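You operate a simulated robot arm through the tools that you are given. There is no shell and no other tool.

You are at the controls of a simulated robot arm. One attempt, no reset.

TASK
Impound the car named on the clipboard in bay 2, shut the lid and pin the lock.

It is judged by the outcome, as a careful person would: the job done as asked, and still so three seconds after it is handed in. It fails if anything else is knocked over, pushed out of place, dropped, spilled or broken. A push-on lid holds only when it is set on centred and level and pressed home; a screw cap is set on level and turned clockwise until tight.

THE ROBOT
A 6-joint arm with a two-finger gripper, fixed in place. Base frame: the origin is at the foot of the arm, x ahead of it, y to its left, z up; the work surface is at about z = 860. Readings come in mm, rad, newtons and seconds.
Its first joint turns from -2.897 to 2.897 rad. Payload 3.43 kg.
Tool frame: the origin (TCP) lies between the finger pads and is the grasp point; the fingertips stand 20 mm ahead of it; z points along the fingers, y is the line along which they close. The gripper opens to 190 mm. The gripper's body begins 248 mm behind the TCP.
Orientation is told as [roll, pitch, yaw] about the base's x, y, z axes, in that order, counted from this pose: with the fingers straight down and closing along the base's y, the tool's x points along the base's -x, its y along +y and its z along -z.

THE INTERFACE
- The arm moves only by the tool servo_tool. Its argument "deltas" is a list of rows, each a list of 3 entries, a list of its own where there are three numbers: the shift along the base's x, y, z in mm, then the turn, a rotation vector about the base's x, y, z in rad, then the finger opening in mm, from 0 to 190. In form: [[[x, y, z], [rx, ry, rz], fingers], ...]. A call has 1 to 20 rows; each row is the pose to reach, as a shift and turn from the pose commanded when the call began. Rows are played at 5 a second. More than 50 mm and 0.15 rad between two rows, or a gripper value outside its range, and nothing of the call is played. A pose out of reach is approached as far as the arm can. The call stops where the force on the tool passes 90 N (or 10 N more than at its start, if that is more) or the arm is blocked; 0.2 s more then pass. Each finger travels about 153 mm/s and halts on what it meets, pressing with about 27 N; the grip force reading is that of the motor and also rises with nothing between the fingers. The clock runs only during rows and for 0.2 s after the last one: add rows that repeat a pose to give the fingers time. It gives the time, the measured TCP pose, the force on the tool (base axes), the opening and the grip force at its end, in the units of the frame above (readings bear some noise), with the torque about the TCP (base axes, N m) and any sound that the robot's microphone picked up.
- Cameras (640 x 400 px; columns grow to the right, rows downward): "scene" is fixed at [52.3, -512.6, 1640.2]; the picture's right is [-0.02, -1.00, 0.00], its down [-0.77, 0.01, -0.64] and it looks along [0.64, -0.01, -0.77] (base axes); focal length 322 px, centre (320, 200). "wrist" rides on the gripper at [70, -8, -288] in the tool frame; the picture's right is [0.12, 0.99, 0.00], its down [-0.96, 0.12, -0.25] and it looks along [-0.25, 0.03, 0.97] (tool axes); focal length 261 px, centre (320, 200). There is no depth. A picture from a camera that has moved, and an enlarged one, comes with that camera's place and axes in the base frame and with its lens. The place of the scene camera against the robot may be out by one fixed shift of up to 18 mm in any direction.
- get_image(camera): a new picture of that camera. It takes no simulated time.
- move_column(by): slides the trunk up (or, below 0, down) by that many mm; the arm rides with it, the base frame stays. It gives what a move gives, with no picture.
- inspect(camera, box): a new picture of the part [left, top, right, bottom] of that camera's present view, enlarged. It takes no simulated time.
- hand_in(): hands the job in; it is judged then, once.

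Places have to be worked out from the pictures, the camera data and where the tool is seen. Open the gripper and draw the arm clear of the work before you hand the job in, unless the task says otherwise.

The tools are called after "Emit:" as name(argument=value, ...) on one line, values as JSON. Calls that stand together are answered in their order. servo_tool: Moves the arm, as the interface text tells. Its arguments: {"type":"object","properties":{"deltas":{"type":"array","items":{"type":"array"}}},"required":["deltas"]} The other tools are called the same way: move_column (by) slides the trunk up or down; get_image (camera) takes a picture; inspect (camera, box) takes an enlarged picture of a part of a camera's view; hand_in () hands the job in.

At the start:

```text
time_s: 0.0
ee_pos: [481.2, -545.7, 1202.5]
ee_rot: [0.0, 0.0, 0.0]
wrist_force: [0.8, -0.2, -0.3]
torque: [0.01, -0.03, -0.01]
opening: 190.3
grasp_force: 0.1
trunk travel left (down, up): [-225.0, 215.0]
```

scene: 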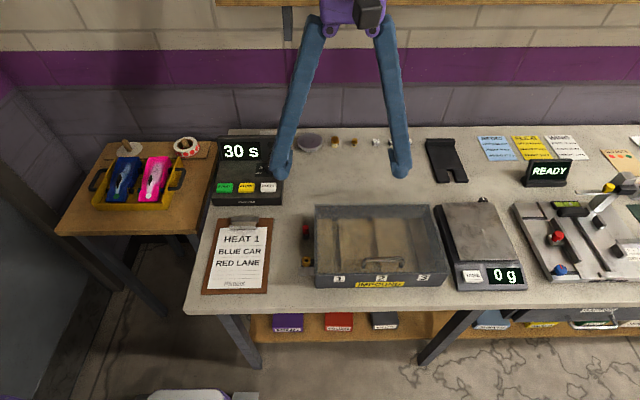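
wrist: 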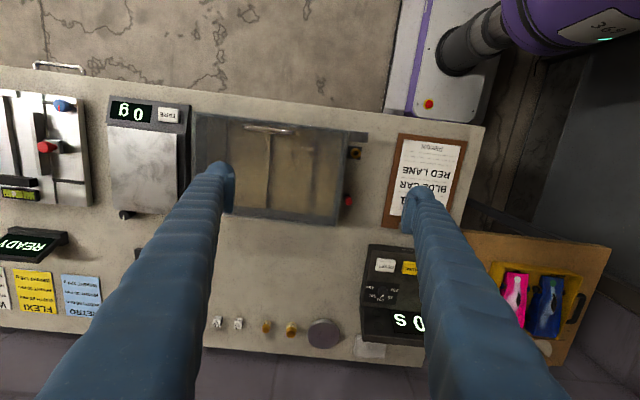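

I see a clipboard (HEAT 1, BLUE CAR, RED LANE), a yellow tray with blue and pink cars, and an IMPOUND box with bays 1-3 with a transparent lid. I'll look at these in detail.

Emit:
inspect(camera="scene", box=[290, 190, 460, 300])

Emit:
inspect(camera="scene", box=[60, 130, 220, 230])

Emit:
inspect(camera="scene", box=[190, 200, 290, 300])

Emit:
inspect(camera="wrist", box=[180, 90, 380, 240])

Emit:
inspect(camera="wrist", box=[460, 230, 620, 360])

```text
3.64 times, centred on (375, 245) of scene
camera zoom: at [52.3, -512.6, 1640.2], right [-0.02, -1.0, 0.0], down [-0.77, 0.01, -0.64], along [0.64, -0.01, -0.77], focal length 1173 px, centre (120, 36)
```

zoom: 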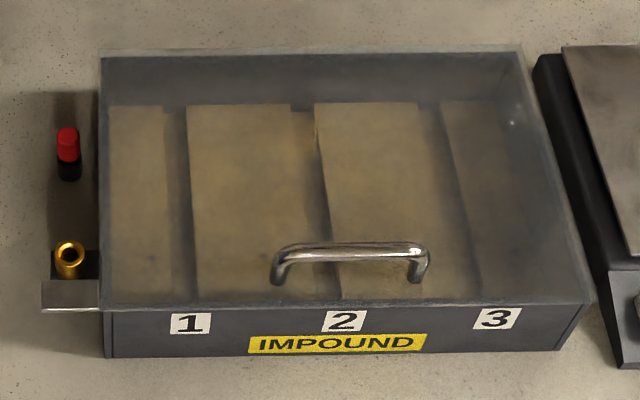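

```text
4.00 times, centred on (140, 180) of scene
camera zoom: at [52.3, -512.6, 1640.2], right [-0.02, -1.0, 0.0], down [-0.77, 0.01, -0.64], along [0.64, -0.01, -0.77], focal length 1290 px, centre (1040, 280)
```

zoom: 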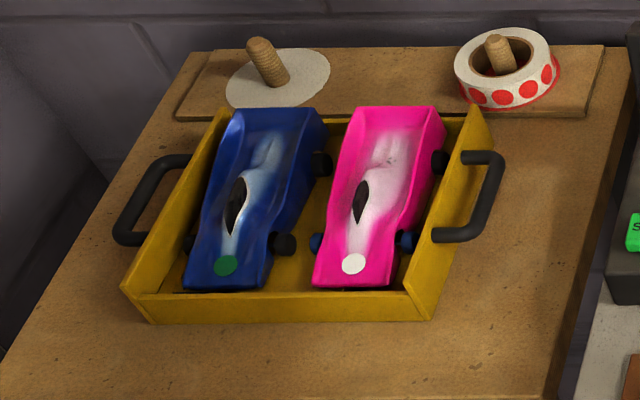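

```text
4.00 times, centred on (240, 250) of scene
camera zoom: at [52.3, -512.6, 1640.2], right [-0.02, -1.0, 0.0], down [-0.77, 0.01, -0.64], along [0.64, -0.01, -0.77], focal length 1290 px, centre (640, 0)
```

zoom: 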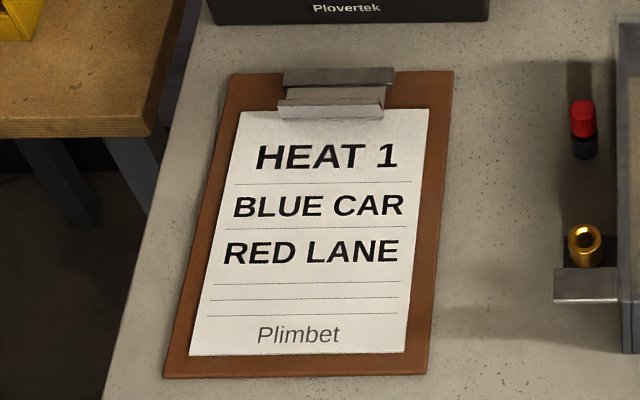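

```text
2.67 times, centred on (280, 165) of wrist
camera zoom: at [412.0, -553.9, 1491.8], right [-0.12, 0.99, 0.0], down [0.96, 0.12, 0.25], along [0.25, 0.03, -0.97], focal length 695 px, centre (427, 293)
```

zoom: 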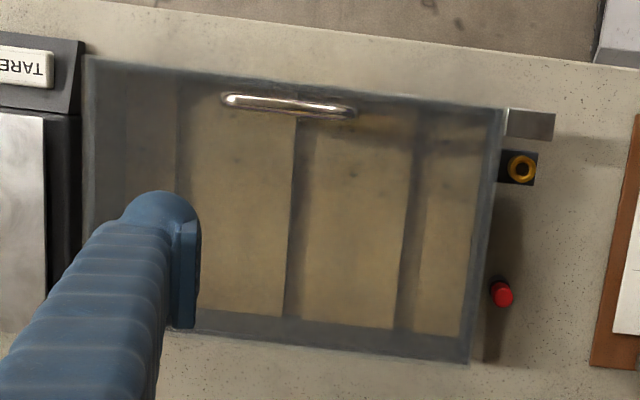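

```text
3.08 times, centred on (540, 295) of wrist
camera zoom: at [412.0, -553.9, 1491.8], right [-0.12, 0.99, 0.0], down [0.96, 0.12, 0.25], along [0.25, 0.03, -0.97], focal length 802 px, centre (-357, -92)
```

zoom: 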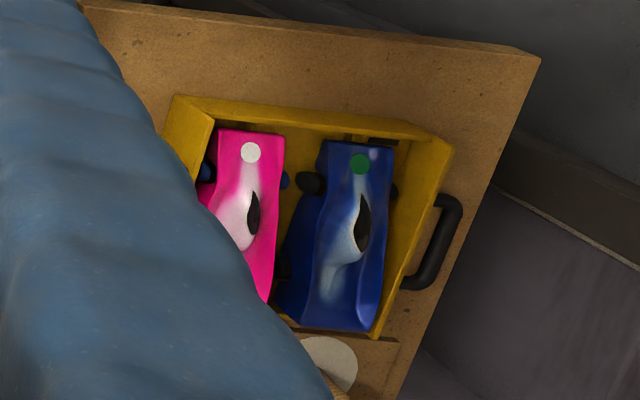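

I'll zoom in more tightly on the lock, pin, handle and cars from both cameras, since the enlarged view renders sharply.

Emit:
inspect(camera="scene", box=[296, 215, 328, 275])

Emit:
inspect(camera="wrist", box=[325, 125, 375, 215])

Emit:
inspect(camera="scene", box=[350, 250, 415, 292])

Emit:
inspect(camera="scene", box=[310, 200, 450, 230])

Emit:
inspect(camera="scene", box=[96, 150, 146, 212])

```text
6.67 times, centred on (312, 245) of scene
camera zoom: at [52.3, -512.6, 1640.2], right [-0.02, -1.0, 0.0], down [-0.77, 0.01, -0.64], along [0.64, -0.01, -0.77], focal length 2150 px, centre (373, -100)
```

zoom: 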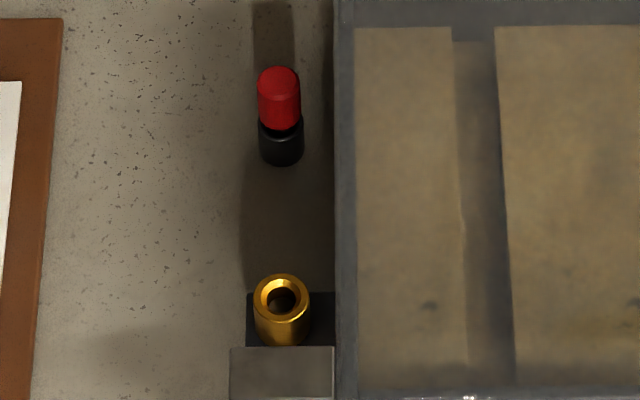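

```text
4.44 times, centred on (350, 170) of wrist
camera zoom: at [412.0, -553.9, 1491.8], right [-0.12, 0.99, 0.0], down [0.96, 0.12, 0.25], along [0.25, 0.03, -0.97], focal length 1158 px, centre (187, 333)
```

zoom: 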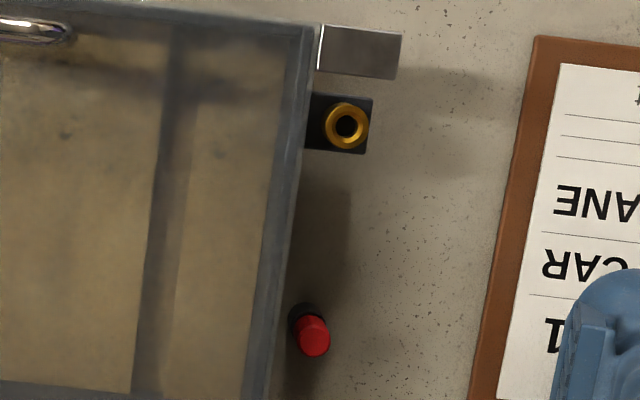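

```text
9.52 times, centred on (382, 271) of scene
camera zoom: at [52.3, -512.6, 1640.2], right [-0.02, -1.0, 0.0], down [-0.77, 0.01, -0.64], along [0.64, -0.01, -0.77], focal length 3072 px, centre (-275, -476)
```

zoom: 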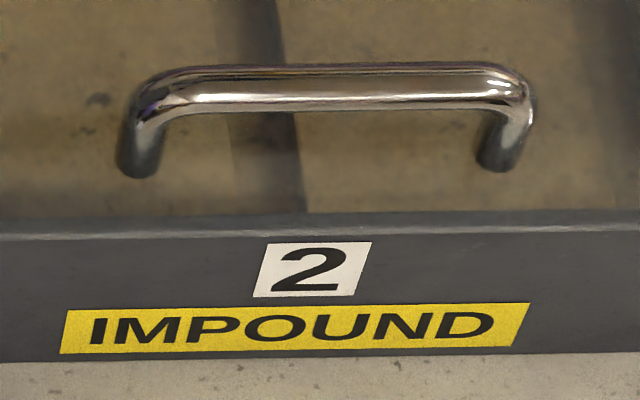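

```text
4.57 times, centred on (380, 215) of scene
camera zoom: at [52.3, -512.6, 1640.2], right [-0.02, -1.0, 0.0], down [-0.77, 0.01, -0.64], along [0.64, -0.01, -0.77], focal length 1474 px, centre (46, 131)
```

zoom: 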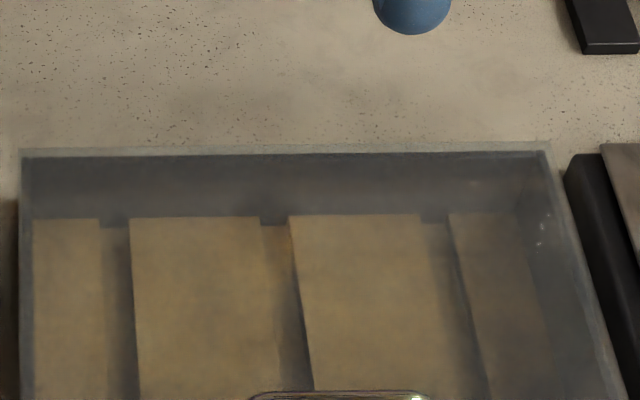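

```text
6.45 times, centred on (121, 181) of scene
camera zoom: at [52.3, -512.6, 1640.2], right [-0.02, -1.0, 0.0], down [-0.77, 0.01, -0.64], along [0.64, -0.01, -0.77], focal length 2081 px, centre (1604, 323)
```

zoom: 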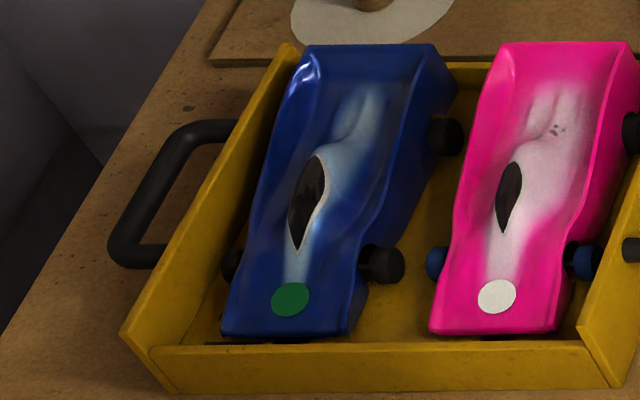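

The lock is a brass sleeve on a black block at the box's left front, at about (444,-476,939). A red-capped pin stands at about (558,-470,897), and there's a silver tab at about (410,-476,946). I'll swing the arm to the left and tilt it to view the box's left side.

Emit:
servo_tool(deltas=[[[4, 43, -5], [-0.12, 0, 0], 190], [[8, 86, -10], [-0.24, 0, 0], 190], [[12, 129, -15], [-0.36, 0, 0], 190], [[16, 172, -20], [-0.48, 0, 0], 190], [[20, 215, -25], [-0.6, 0, 0], 190], [[20, 215, -25], [-0.6, 0, 0], 190]])

Emit:
get_image(camera="wrist")

Emit:
get_image(camera="scene")

```text
time_s: 1.4
ee_pos: [500.7, -329.7, 1178.7]
ee_rot: [-0.601, -0.001, 0.002]
wrist_force: [-0.4, 1.0, -0.7]
torque: [0.0, 0.01, 0.0]
opening: 190.3
grasp_force: 0.0
trunk travel left (down, up): [-225.0, 215.0]
```

```text
taken
camera wrist: at [431.3, -174.4, 1421.5], right [-0.12, 0.82, -0.56], down [0.96, 0.24, 0.14], along [0.25, -0.52, -0.82], focal length 261 px, centre (320, 200)
```

wrist: 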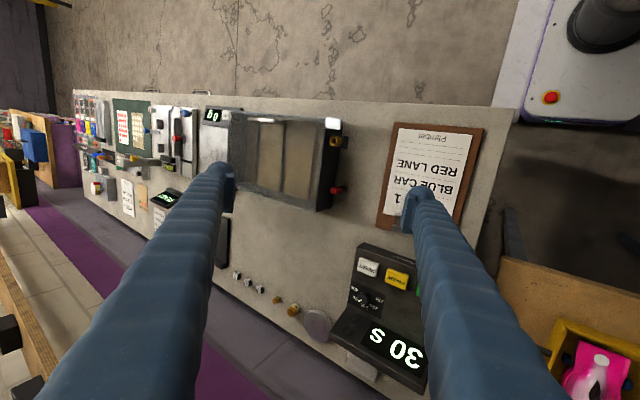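

```text
taken
```

scene: 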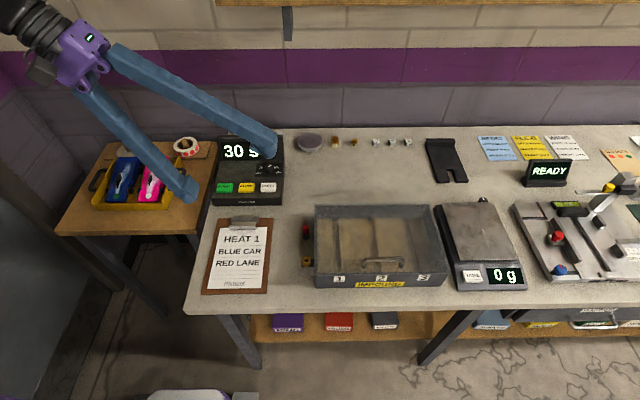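

Now I'll zoom on the box's left side from this tilted view.

Emit:
inspect(camera="wrist", box=[225, 105, 365, 215])

Emit:
inspect(camera="wrist", box=[310, 110, 360, 150])

Emit:
inspect(camera="wrist", box=[310, 165, 360, 215])

```text
3.64 times, centred on (295, 160) of wrist
camera zoom: at [431.3, -174.4, 1421.5], right [-0.12, 0.82, -0.56], down [0.96, 0.24, 0.14], along [0.25, -0.52, -0.82], focal length 948 px, centre (411, 346)
```

zoom: 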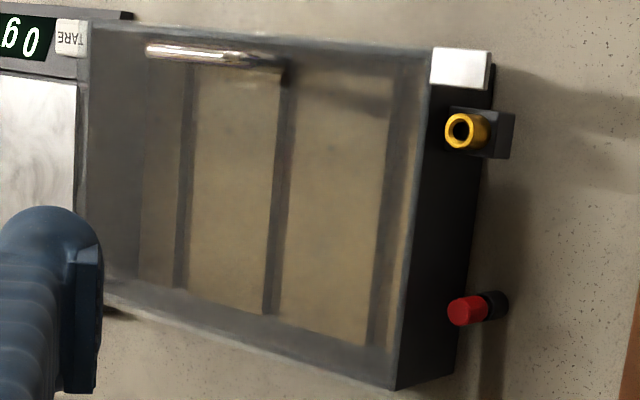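

```text
10.00 times, centred on (335, 130) of wrist
camera zoom: at [431.3, -174.4, 1421.5], right [-0.12, 0.82, -0.56], down [0.96, 0.24, 0.14], along [0.25, -0.52, -0.82], focal length 2606 px, centre (170, 900)
```

zoom: 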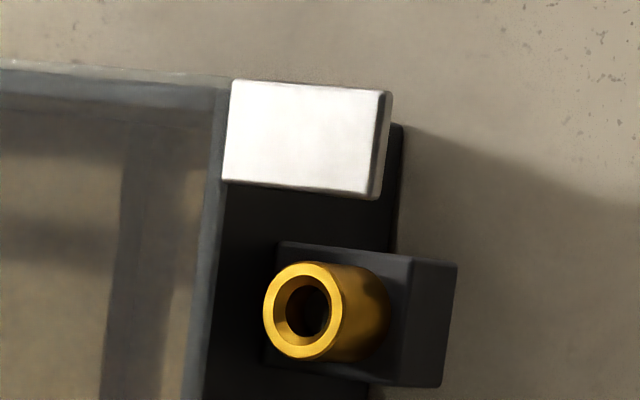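

```text
8.00 times, centred on (335, 190) of wrist
camera zoom: at [431.3, -174.4, 1421.5], right [-0.12, 0.82, -0.56], down [0.96, 0.24, 0.14], along [0.25, -0.52, -0.82], focal length 2085 px, centre (200, 280)
```

zoom: 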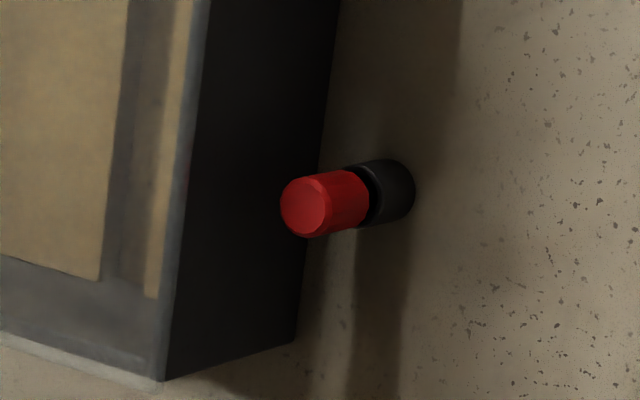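

The tab is fixed to the lid and the brass sleeve sits on the box side. The pin is a red-capped stub standing in a black cup. I'll zoom in on the handle, the lid's back edge and the box interior.

Emit:
inspect(camera="wrist", box=[235, 110, 315, 150])

Emit:
inspect(camera="wrist", box=[245, 175, 345, 225])

Emit:
inspect(camera="wrist", box=[540, 250, 640, 400])

Emit:
inspect(camera="scene", box=[300, 195, 460, 295])

```text
8.00 times, centred on (275, 130) of wrist
camera zoom: at [431.3, -174.4, 1421.5], right [-0.12, 0.82, -0.56], down [0.96, 0.24, 0.14], along [0.25, -0.52, -0.82], focal length 2085 px, centre (680, 760)
```

zoom: 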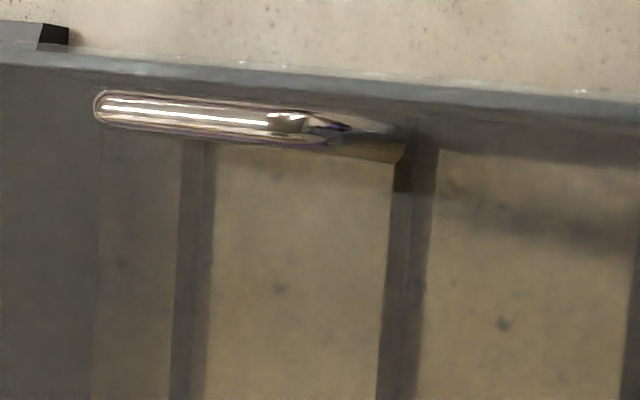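

```text
6.40 times, centred on (295, 200) of wrist
camera zoom: at [431.3, -174.4, 1421.5], right [-0.12, 0.82, -0.56], down [0.96, 0.24, 0.14], along [0.25, -0.52, -0.82], focal length 1668 px, centre (480, 200)
```

zoom: 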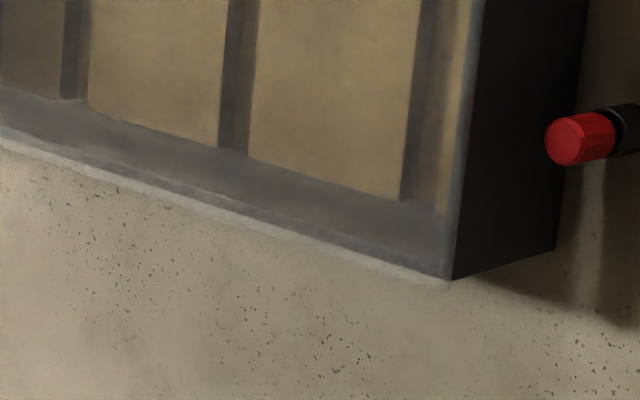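

```text
2.67 times, centred on (590, 325) of wrist
camera zoom: at [431.3, -174.4, 1421.5], right [-0.12, 0.82, -0.56], down [0.96, 0.24, 0.14], along [0.25, -0.52, -0.82], focal length 695 px, centre (-400, -133)
```

zoom: 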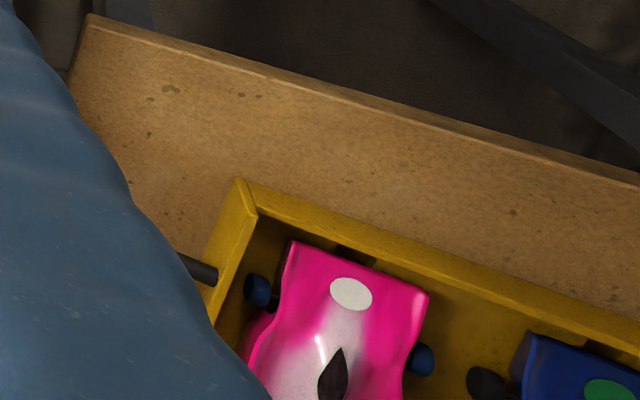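

```text
4.00 times, centred on (380, 245) of scene
camera zoom: at [52.3, -512.6, 1640.2], right [-0.02, -1.0, 0.0], down [-0.77, 0.01, -0.64], along [0.64, -0.01, -0.77], focal length 1290 px, centre (80, 20)
```

zoom: 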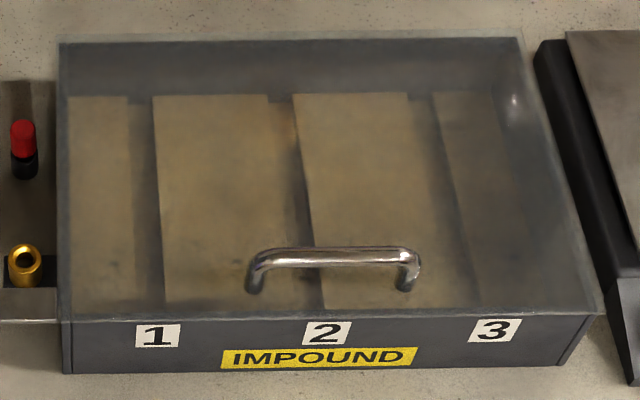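

The handle bar lies along y at about x=419, z=968, with y from -701 to -609. The bay labels sit at about y=-556, -659 and -762. Next I'll go above the car tray and look at the blue car closely.

Emit:
servo_tool(deltas=[[[18, 39, 0], [0.055, 0, 0], 190], [[36, 78, 0], [0.11, 0, 0], 190], [[54, 117, 0], [0.165, 0, 0], 190], [[72, 156, 0], [0.22, 0, 0], 190], [[90, 195, 0], [0.275, 0, 0], 190], [[108, 234, 0], [0.33, 0, 0], 190], [[126, 273, 0], [0.385, 0, 0], 190], [[144, 312, 0], [0.44, 0, 0], 190], [[162, 351, 0], [0.495, 0, 0], 190], [[180, 390, 0], [0.55, 0, 0], 190], [[198, 429, 0], [0.6, 0, 0], 190], [[198, 429, 0], [0.6, 0, 0], 190]])

Emit:
get_image(camera="wrist")

```text
time_s: 4.0
ee_pos: [698.4, 98.7, 1178.3]
ee_rot: [0.0, 0.001, 0.0]
wrist_force: [-0.5, -0.3, 0.3]
torque: [-0.08, -0.03, 0.01]
opening: 189.9
grasp_force: 0.1
trunk travel left (down, up): [-225.0, 215.0]
```

```text
taken
camera wrist: at [630.2, 91.7, 1467.3], right [-0.12, 0.99, 0.0], down [0.96, 0.12, 0.25], along [0.25, 0.03, -0.97], focal length 261 px, centre (320, 200)
```

wrist: 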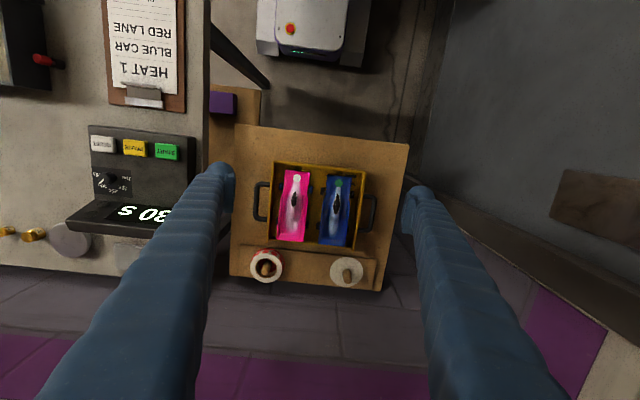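

Emit:
inspect(camera="wrist", box=[250, 155, 385, 255])

Emit:
inspect(camera="wrist", box=[305, 165, 370, 255])

Emit:
inspect(camera="scene", box=[90, 145, 190, 215])

```text
4.00 times, centred on (318, 205) of wrist
camera zoom: at [630.2, 91.7, 1467.3], right [-0.12, 0.99, 0.0], down [0.96, 0.12, 0.25], along [0.25, 0.03, -0.97], focal length 1043 px, centre (330, 180)
```

zoom: 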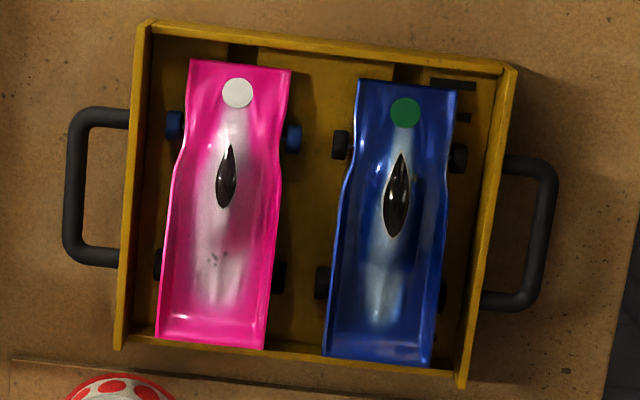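

```text
4.44 times, centred on (338, 210) of wrist
camera zoom: at [630.2, 91.7, 1467.3], right [-0.12, 0.99, 0.0], down [0.96, 0.12, 0.25], along [0.25, 0.03, -0.97], focal length 1158 px, centre (242, 156)
```

zoom: 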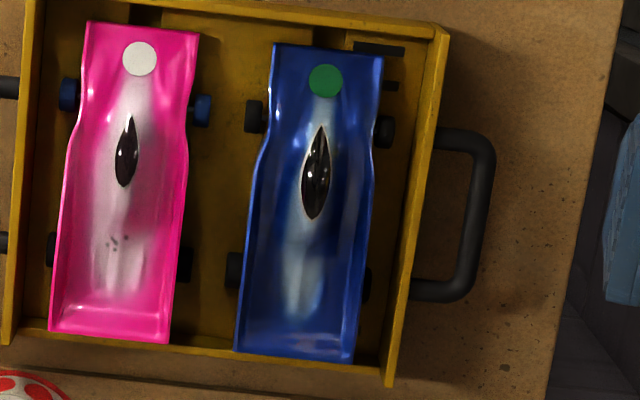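

```text
5.71 times, centred on (140, 180) of scene
camera zoom: at [52.3, -512.6, 1640.2], right [-0.02, -1.0, 0.0], down [-0.77, 0.01, -0.64], along [0.64, -0.01, -0.77], focal length 1843 px, centre (1349, 314)
```

zoom: 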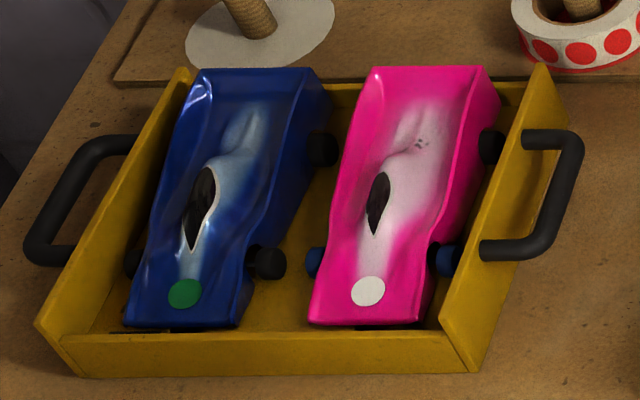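

The blue car is aligned nearly along base x, with its nose (green dot) toward the robot, at about (744,150). I'll go lower and closer to it for accurate triangulation.

Emit:
servo_tool(deltas=[[[16, 17, -33], [0, 0, 0], 190], [[32, 34, -66], [0, 0, 0], 190], [[47, 51, -98], [0, 0, 0], 190], [[47, 51, -98], [0, 0, 0], 190]])

Emit:
get_image(camera="wrist")

Emit:
inspect(camera="wrist", box=[255, 130, 375, 250])

Emit:
get_image(camera="scene")

```text
time_s: 5.0
ee_pos: [746.9, 151.4, 1079.6]
ee_rot: [0.001, 0.001, -0.002]
wrist_force: [0.9, 0.4, 0.2]
torque: [-0.07, -0.02, 0.0]
opening: 189.9
grasp_force: 0.1
trunk travel left (down, up): [-225.0, 215.0]
```

```text
taken
camera wrist: at [677.3, 143.1, 1369.2], right [-0.12, 0.99, 0.0], down [0.96, 0.12, 0.25], along [0.25, 0.03, -0.97], focal length 261 px, centre (320, 200)
```

wrist: 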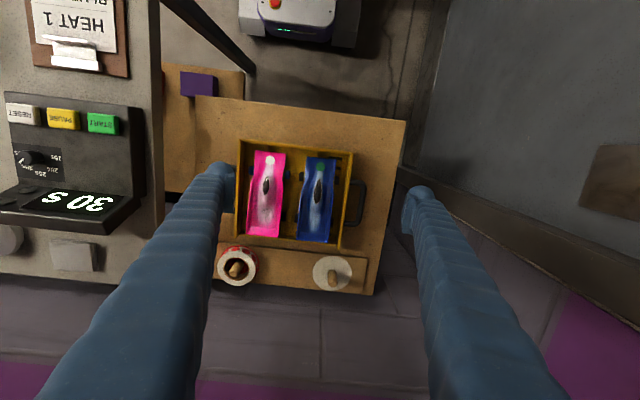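

```text
3.33 times, centred on (315, 190) of wrist
camera zoom: at [677.3, 143.1, 1369.2], right [-0.12, 0.99, 0.0], down [0.96, 0.12, 0.25], along [0.25, 0.03, -0.97], focal length 869 px, centre (337, 233)
```

zoom: 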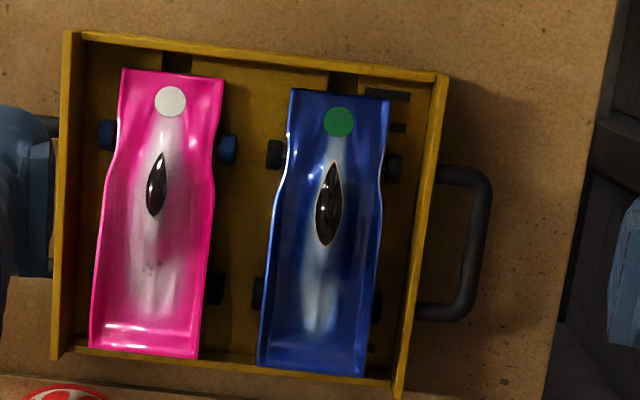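

```text
taken
```

scene: 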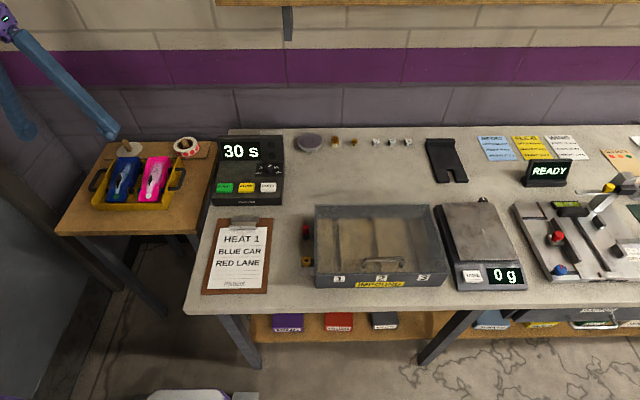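

The blue car is well localised:
- Nose at x≈728.5, tail at x≈899.
- Centreline at y≈152.
- Body about 68 mm wide at mid-length.
- Wheel axles at x≈771 and x≈865.

I'll open the lid first. That means travelling to above the handle with the fingers turned to close along x (yaw -90°).

Emit:
servo_tool(deltas=[[[-16.4, -40.3, 1], [0, 0, -0.0785], 190], [[-32.7, -80.6, 2], [0, 0, -0.157], 180], [[-49.1, -121, 3], [0, 0, -0.2356], 160], [[-65.5, -161.3, 4], [0, 0, -0.3142], 140], [[-81.9, -201.6, 5], [0, 0, -0.3927], 120], [[-98.2, -241.9, 5], [0, 0, -0.4712], 100], [[-114.6, -282.2, 5], [0, 0, -0.5498], 80], [[-131, -322.6, 5], [0, 0, -0.6283], 70], [[-147.3, -362.9, 5], [0, 0, -0.7069], 60], [[-163.7, -403.2, 5], [0, 0, -0.7854], 60], [[-180.1, -443.5, 5], [0, 0, -0.8639], 60], [[-196.4, -483.8, 5], [0, 0, -0.9425], 60], [[-212.8, -524.2, 5], [0, 0, -1.021], 60], [[-229.2, -564.5, 5], [0, 0, -1.0996], 60], [[-245.6, -604.8, 5], [0, 0, -1.1781], 60], [[-261.9, -645.1, 5], [0, 0, -1.2566], 60], [[-278.3, -685.4, 0], [0, 0, -1.3352], 60], [[-294.7, -725.8, -5], [0, 0, -1.4137], 60], [[-311, -766.1, -10], [0, 0, -1.4923], 60], [[-327.4, -806.4, -15], [0, 0, -1.5708], 60]])

Emit:
get_image(camera="wrist")

Emit:
get_image(camera="scene")

```text
time_s: 9.2
ee_pos: [417.8, -658.7, 1065.9]
ee_rot: [0.0, 0.0, -1.571]
wrist_force: [0.0, -0.8, 0.7]
torque: [0.03, -0.04, 0.0]
opening: 59.8
grasp_force: 0.1
trunk travel left (down, up): [-225.0, 215.0]
```

```text
taken
camera wrist: at [410.2, -587.4, 1354.0], right [0.99, 0.12, 0.0], down [0.11, -0.96, 0.25], along [0.03, -0.25, -0.97], focal length 261 px, centre (320, 200)
```

wrist: 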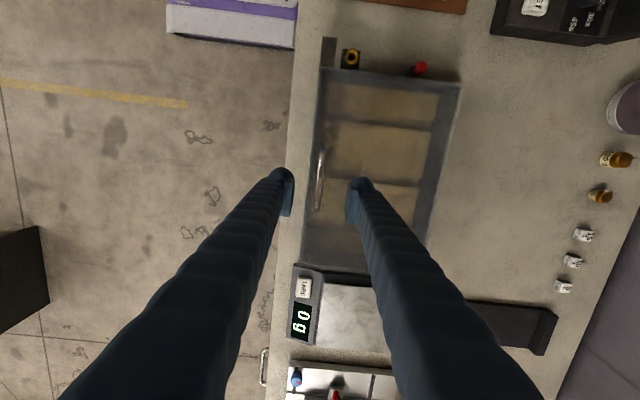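

```text
taken
```

scene: 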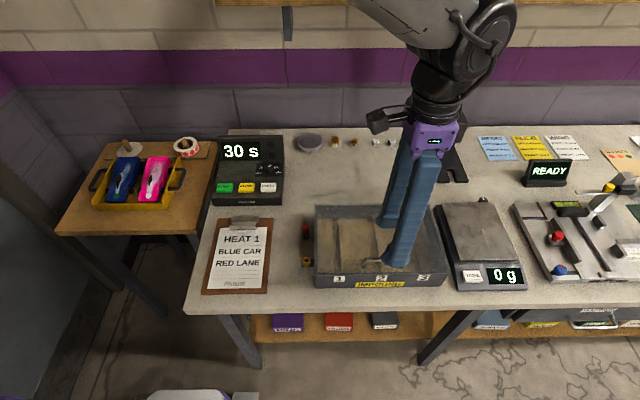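

Emit:
inspect(camera="wrist", box=[265, 130, 385, 230])

Emit:
inspect(camera="wrist", box=[300, 30, 470, 130])

Emit:
inspect(camera="scene", box=[340, 230, 440, 295])

```text
4.00 times, centred on (325, 180) of wrist
camera zoom: at [410.2, -587.4, 1354.0], right [0.99, 0.12, 0.0], down [0.11, -0.96, 0.25], along [0.03, -0.25, -0.97], focal length 1043 px, centre (300, 280)
```

zoom: 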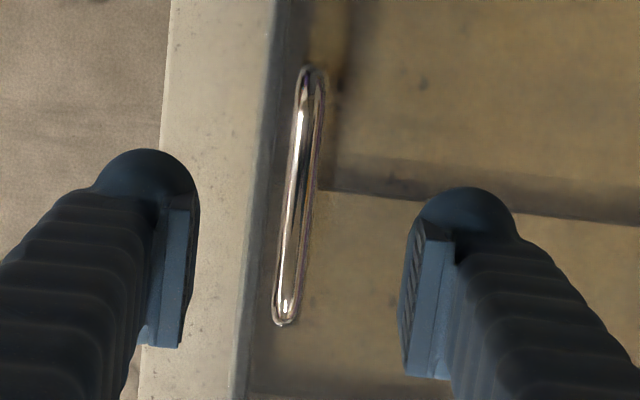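

```text
3.76 times, centred on (385, 80) of wrist
camera zoom: at [410.2, -587.4, 1354.0], right [0.99, 0.12, 0.0], down [0.11, -0.96, 0.25], along [0.03, -0.25, -0.97], focal length 981 px, centre (75, 652)
```

zoom: 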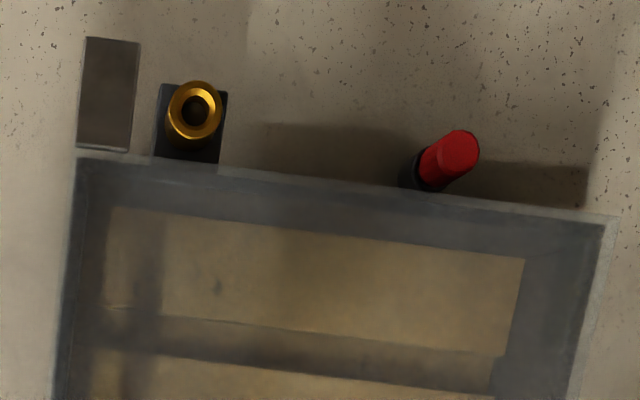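

```text
6.15 times, centred on (390, 262) of scene
camera zoom: at [52.3, -512.6, 1640.2], right [-0.02, -1.0, 0.0], down [-0.77, 0.01, -0.64], along [0.64, -0.01, -0.77], focal length 1985 px, centre (-111, -185)
```

zoom: 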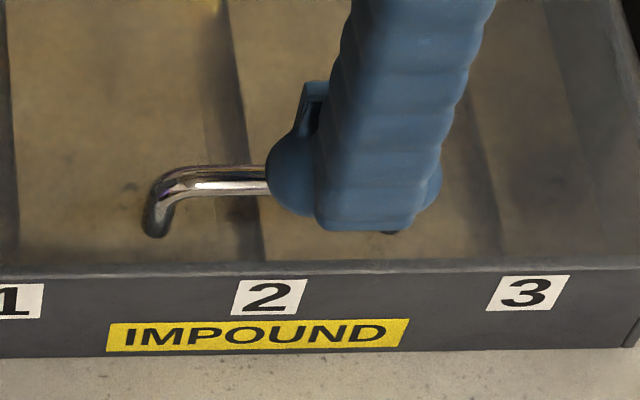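

The handle bar is centred between the open fingers at about (417.8,-656.5), bar centre z≈967 and lid top ≈ 940. I'll descend to TCP z≈975 and check before closing.

Emit:
servo_tool(deltas=[[[0, 1, -30], [0, 0, 0], 60], [[0, 2, -60], [0, 0, 0], 60], [[0, 2, -90], [0, 0, 0], 60], [[0, 2, -90], [0, 0, 0], 60]])

Emit:
inspect(camera="wrist", box=[255, 100, 395, 230])

Emit:
inspect(camera="scene", box=[340, 230, 440, 295])

```text
time_s: 10.2
ee_pos: [419.0, -655.4, 975.5]
ee_rot: [0.0, 0.002, -1.572]
wrist_force: [-0.4, 0.1, -0.4]
torque: [0.0, 0.01, -0.02]
opening: 60.0
grasp_force: 0.1
trunk travel left (down, up): [-225.0, 215.0]
```

```text
3.08 times, centred on (325, 165) of wrist
camera zoom: at [411.1, -584.9, 1264.4], right [0.99, 0.12, 0.0], down [0.12, -0.96, 0.25], along [0.03, -0.25, -0.97], focal length 802 px, centre (305, 308)
```

zoom: 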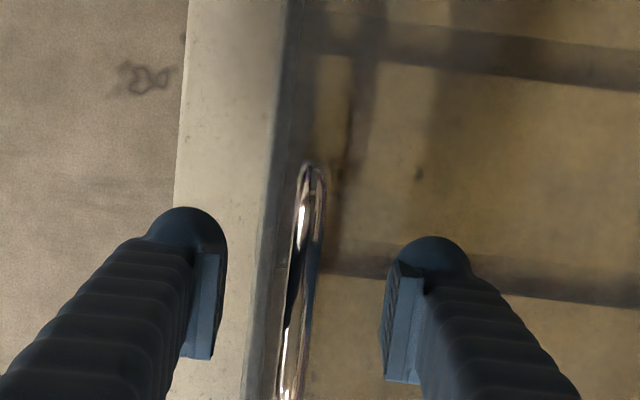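

```text
6.15 times, centred on (390, 262) of scene
camera zoom: at [52.3, -512.6, 1640.2], right [-0.02, -1.0, 0.0], down [-0.77, 0.01, -0.64], along [0.64, -0.01, -0.77], focal length 1985 px, centre (-111, -185)
```

zoom: 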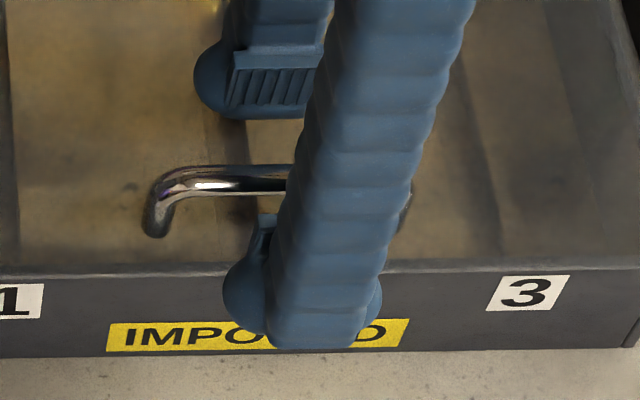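

The bar lies between the fingers. I'll close on it.

Emit:
servo_tool(deltas=[[[0, 0, 0], [0, 0, 0], 40], [[0, 0, 0], [0, 0, 0], 20], [[0, 0, 0], [0, 0, 0], 5], [[0, 0, 0], [0, 0, 0], 5], [[0, 0, 0], [0, 0, 0], 5]])

Emit:
inspect(camera="scene", box=[340, 230, 440, 295])

```text
time_s: 11.4
ee_pos: [418.6, -654.7, 974.2]
ee_rot: [0.0, 0.001, -1.57]
wrist_force: [0.1, 1.3, -2.8]
torque: [0.01, -0.03, 0.02]
opening: 8.6
grasp_force: 42.6
trunk travel left (down, up): [-225.0, 215.0]
```

```text
6.15 times, centred on (390, 262) of scene
camera zoom: at [52.3, -512.6, 1640.2], right [-0.02, -1.0, 0.0], down [-0.77, 0.01, -0.64], along [0.64, -0.01, -0.77], focal length 1985 px, centre (-111, -185)
```

zoom: 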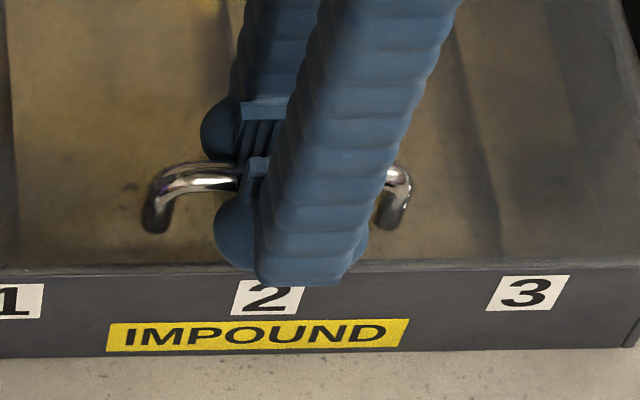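

The grip is on the bar (opening 8.6). I'll do a gentle test lift along the assumed hinge arc (hinge near x≈610, z≈938) by about 5° and watch the forces.

Emit:
servo_tool(deltas=[[[0.5, 0, 3.3], [0, 0, 0], 5], [[1, 0, 6.6], [0, 0, 0], 5], [[1.6, 0, 10], [0, 0, 0], 5], [[2.3, 0, 13.3], [0, 0, 0], 5], [[3.2, 0, 16.6], [0, 0, 0], 5], [[3.2, 0, 16.6], [0, 0, 0], 5]])

Emit:
inspect(camera="scene", box=[290, 190, 460, 300])

```text
time_s: 12.8
ee_pos: [422.4, -655.6, 993.5]
ee_rot: [0.001, -0.001, -1.569]
wrist_force: [0.9, -1.0, 0.7]
torque: [0.16, 0.08, 0.02]
opening: 5.0
grasp_force: 0.2
trunk travel left (down, up): [-225.0, 215.0]
```

```text
3.64 times, centred on (375, 245) of scene
camera zoom: at [52.3, -512.6, 1640.2], right [-0.02, -1.0, 0.0], down [-0.77, 0.01, -0.64], along [0.64, -0.01, -0.77], focal length 1173 px, centre (120, 36)
```

zoom: 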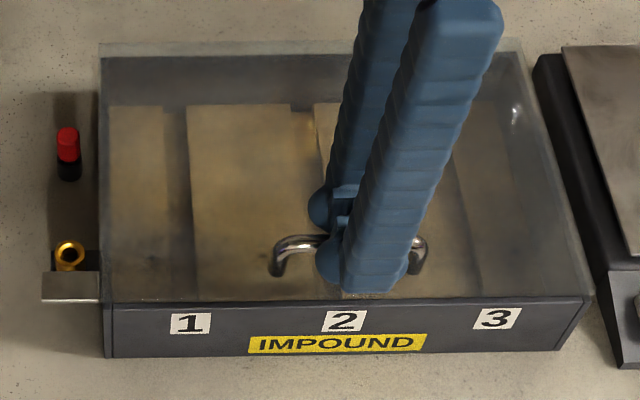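

The fingers slipped off the bar (opening 5, no grip force), so the hold was too shallow. I'll reopen, go about 9 mm lower than before and regrip.

Emit:
servo_tool(deltas=[[[-3.2, 0, 0], [0, 0, 0], 40], [[-3.2, 0, 0], [0, 0, 0], 40], [[-3.2, 0, -13], [0, 0, 0], 40], [[-3.2, 0, -26], [0, 0, 0], 40], [[-3.2, 0, -26], [0, 0, 0], 40]])

Emit:
servo_tool(deltas=[[[0, 0, 0], [0, 0, 0], 25], [[0, 0, 0], [0, 0, 0], 10], [[0, 0, 0], [0, 0, 0], 3], [[0, 0, 0], [0, 0, 0], 3], [[0, 0, 0], [0, 0, 0], 3]])

Emit:
inspect(camera="scene", box=[340, 230, 440, 295])

```text
time_s: 14.0
ee_pos: [418.4, -654.4, 965.7]
ee_rot: [0.0, 0.0, -1.57]
wrist_force: [0.5, -0.4, 0.1]
torque: [-0.01, 0.01, 0.0]
opening: 40.1
grasp_force: 0.1
trunk travel left (down, up): [-225.0, 215.0]
```

```text
time_s: 15.2
ee_pos: [419.4, -655.8, 966.5]
ee_rot: [-0.001, 0.0, -1.57]
wrist_force: [-0.4, 0.0, -2.1]
torque: [0.04, 0.05, 0.02]
opening: 6.5
grasp_force: 40.3
trunk travel left (down, up): [-225.0, 215.0]
```

```text
6.15 times, centred on (390, 262) of scene
camera zoom: at [52.3, -512.6, 1640.2], right [-0.02, -1.0, 0.0], down [-0.77, 0.01, -0.64], along [0.64, -0.01, -0.77], focal length 1985 px, centre (-111, -185)
```

zoom: 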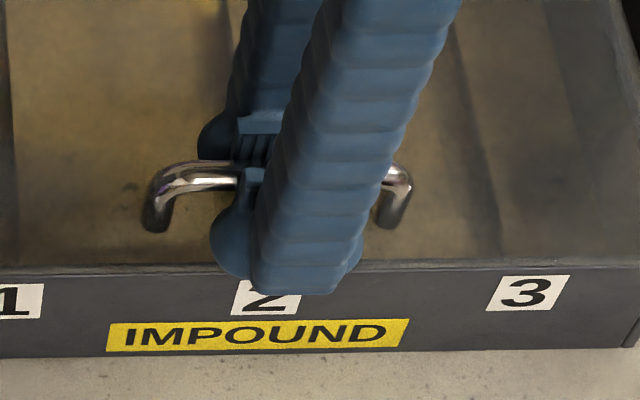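

Now the bar is well inside the pads. I'll lift in small steps while reading the force.

Emit:
servo_tool(deltas=[[[0.2, 0, 2], [0, 0, 0], 0], [[0.5, 0, 4], [0, 0, 0], 0]])

Emit:
inspect(camera="scene", box=[340, 230, 440, 295])

```text
time_s: 15.8
ee_pos: [419.2, -655.4, 966.0]
ee_rot: [-0.004, 0.006, -1.57]
wrist_force: [-0.6, -1.4, -39.0]
torque: [-0.47, 0.0, 0.05]
opening: 7.1
grasp_force: 40.6
trunk travel left (down, up): [-225.0, 215.0]
```

```text
6.15 times, centred on (390, 262) of scene
camera zoom: at [52.3, -512.6, 1640.2], right [-0.02, -1.0, 0.0], down [-0.77, 0.01, -0.64], along [0.64, -0.01, -0.77], focal length 1985 px, centre (-111, -185)
```

zoom: 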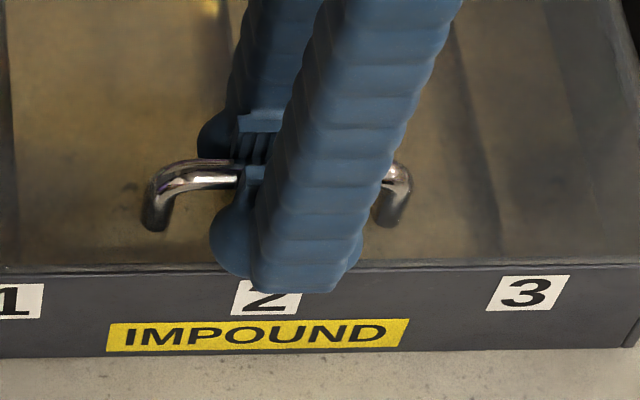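

The lid resists lifting (39 N with no motion), so it doesn't hinge up. The tab sits just in front of the pin sleeve, which suggests the lid slides back along +x and the pin would block the tab. I'll relax the lift and try a gentle slide in +x.

Emit:
servo_tool(deltas=[[[-0.5, 0, -4], [0, 0, 0], 0], [[-0.5, 0, -4], [0, 0, 0], 0]])

Emit:
servo_tool(deltas=[[[3, 0, 0], [0, 0, 0], 0], [[6, 0, 0], [0, 0, 0], 0], [[9, 0, 0], [0, 0, 0], 0], [[12, 0, 0], [0, 0, 0], 0]])

Emit:
inspect(camera="scene", box=[290, 190, 460, 300])

```text
time_s: 16.4
ee_pos: [419.0, -654.9, 966.6]
ee_rot: [-0.002, 0.0, -1.571]
wrist_force: [0.8, 4.1, -16.8]
torque: [0.62, -0.02, 0.0]
opening: 6.8
grasp_force: 41.4
trunk travel left (down, up): [-225.0, 215.0]
```

```text
time_s: 17.4
ee_pos: [431.1, -654.8, 966.5]
ee_rot: [0.0, 0.0, -1.571]
wrist_force: [0.1, 3.5, -6.3]
torque: [0.09, -0.01, -0.02]
opening: 6.8
grasp_force: 40.7
trunk travel left (down, up): [-225.0, 215.0]
```

```text
3.64 times, centred on (375, 245) of scene
camera zoom: at [52.3, -512.6, 1640.2], right [-0.02, -1.0, 0.0], down [-0.77, 0.01, -0.64], along [0.64, -0.01, -0.77], focal length 1173 px, centre (120, 36)
```

zoom: 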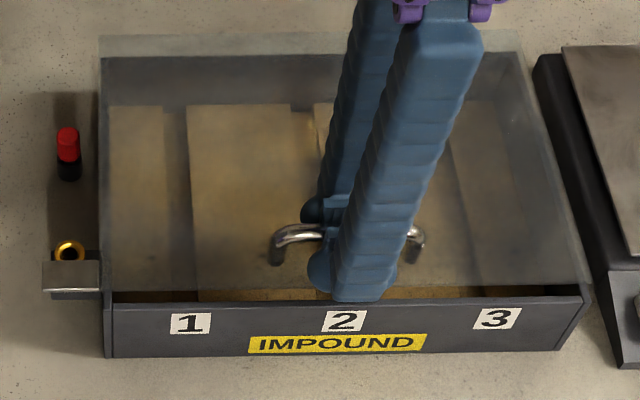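

The lid slides in +x and the box stays put. I'll keep sliding it back smoothly.

Emit:
servo_tool(deltas=[[[6, 0, 0], [0, 0, 0], 0], [[14, 0, 0], [0, 0, 0], 0], [[22, 0, 0], [0, 0, 0], 0], [[30, 0, 0], [0, 0, 0], 0], [[38, 0, 0], [0, 0, 0], 0], [[46, 0, 0], [0, 0, 0], 0], [[54, 0, 0], [0, 0, 0], 0], [[62, 0, 0], [0, 0, 0], 0], [[70, 0, 0], [0, 0, 0], 0], [[78, 0, 0], [0, 0, 0], 0], [[84, 0, 0], [0, 0, 0], 0], [[88, 0, 0], [0, 0, 0], 0]])

Emit:
get_image(camera="scene")

Emit:
inspect(camera="scene", box=[290, 170, 460, 300])

```text
time_s: 20.0
ee_pos: [519.4, -654.4, 966.6]
ee_rot: [-0.001, -0.002, -1.571]
wrist_force: [0.4, -2.9, 5.4]
torque: [-0.08, 0.02, 0.01]
opening: 6.9
grasp_force: 40.8
trunk travel left (down, up): [-225.0, 215.0]
```

```text
taken
```

scene: 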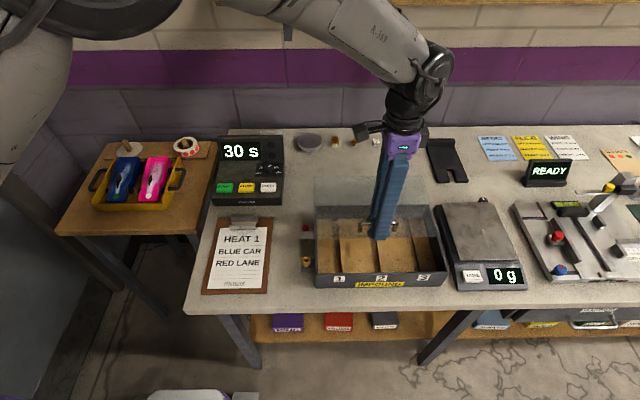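

```text
3.08 times, centred on (375, 235) of scene
camera zoom: at [52.3, -512.6, 1640.2], right [-0.02, -1.0, 0.0], down [-0.77, 0.01, -0.64], along [0.64, -0.01, -0.77], focal length 992 px, centre (151, 92)
```

zoom: 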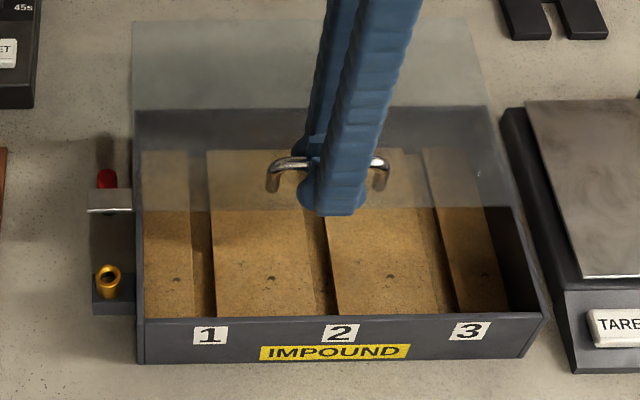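

The lid slides freely, 100 mm so far. I'll look at the exposed interior before continuing.

Emit:
inspect(camera="scene", box=[322, 235, 442, 292])

Emit:
get_image(camera="wrist")

```text
5.33 times, centred on (382, 264) of scene
camera zoom: at [52.3, -512.6, 1640.2], right [-0.02, -1.0, 0.0], down [-0.77, 0.01, -0.64], along [0.64, -0.01, -0.77], focal length 1720 px, centre (-11, -139)
```

zoom: 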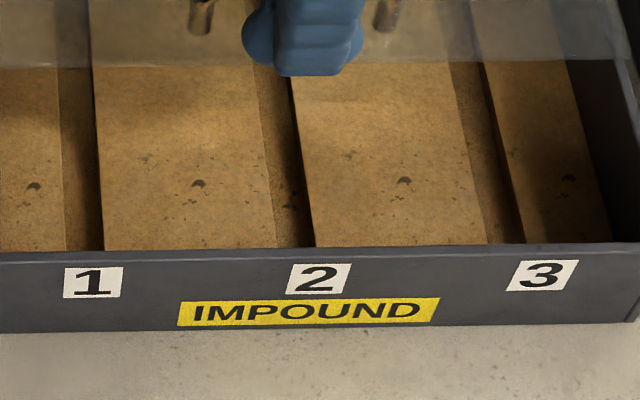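

```text
taken
camera wrist: at [511.5, -584.4, 1255.1], right [0.99, 0.12, 0.0], down [0.12, -0.96, 0.25], along [0.03, -0.25, -0.97], focal length 261 px, centre (320, 200)
```

wrist: 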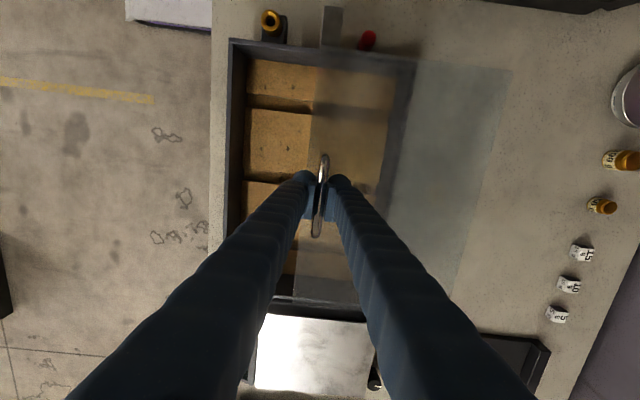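

Emit:
inspect(camera="wrist", box=[225, 35, 325, 135])

Emit:
inspect(camera="wrist", box=[230, 150, 310, 230])

```text
4.00 times, centred on (275, 85) of wrist
camera zoom: at [511.5, -584.4, 1255.1], right [0.99, 0.12, 0.0], down [0.12, -0.96, 0.25], along [0.03, -0.25, -0.97], focal length 1043 px, centre (500, 660)
```

zoom: 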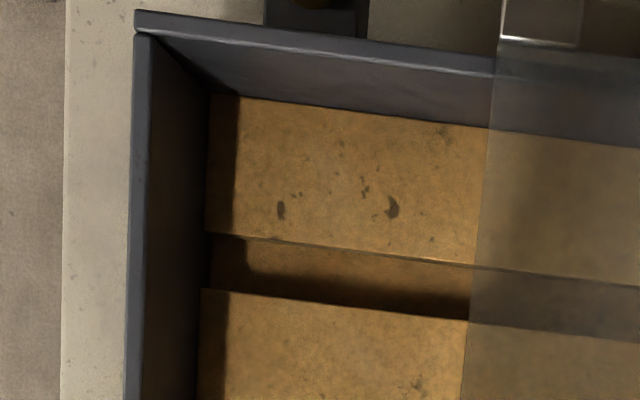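

```text
5.00 times, centred on (270, 190) of wrist
camera zoom: at [511.5, -584.4, 1255.1], right [0.99, 0.12, 0.0], down [0.12, -0.96, 0.25], along [0.03, -0.25, -0.97], focal length 1303 px, centre (570, 250)
```

zoom: 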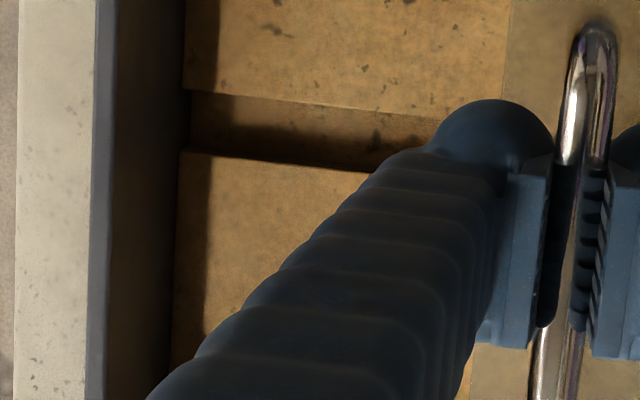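

Each bay is centred on a groove running along x, and bay 2's groove is at about y≈-655. I'll slide the lid further back in two stages while monitoring force for any stop.

Emit:
servo_tool(deltas=[[[6, 0, 0], [0, 0, 0], 0], [[14, 0, 0], [0, 0, 0], 0], [[22, 0, 0], [0, 0, 0], 0], [[30, 0, 0], [0, 0, 0], 0], [[38, 0, 0], [0, 0, 0], 0], [[46, 0, 0], [0, 0, 0], 0], [[52, 0, 0], [0, 0, 0], 0], [[55, 0, 0], [0, 0, 0], 0]])

Emit:
inspect(camera="scene", box=[290, 170, 460, 300])

```text
time_s: 21.8
ee_pos: [573.8, -655.5, 965.8]
ee_rot: [0.0, 0.0, -1.571]
wrist_force: [-0.4, -5.9, 3.0]
torque: [0.17, 0.01, 0.04]
opening: 6.9
grasp_force: 41.7
trunk travel left (down, up): [-225.0, 215.0]
```

```text
3.08 times, centred on (375, 235) of scene
camera zoom: at [52.3, -512.6, 1640.2], right [-0.02, -1.0, 0.0], down [-0.77, 0.01, -0.64], along [0.64, -0.01, -0.77], focal length 992 px, centre (151, 92)
```

zoom: 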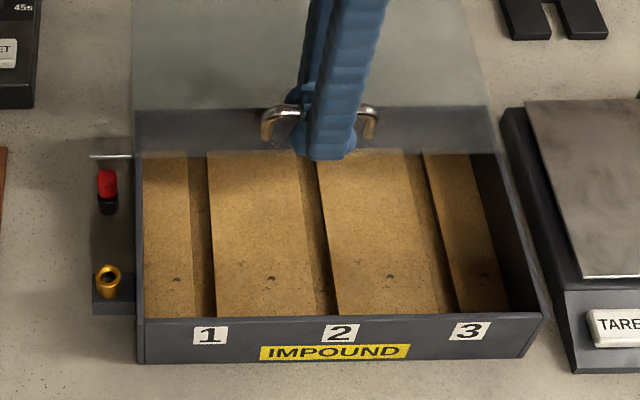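

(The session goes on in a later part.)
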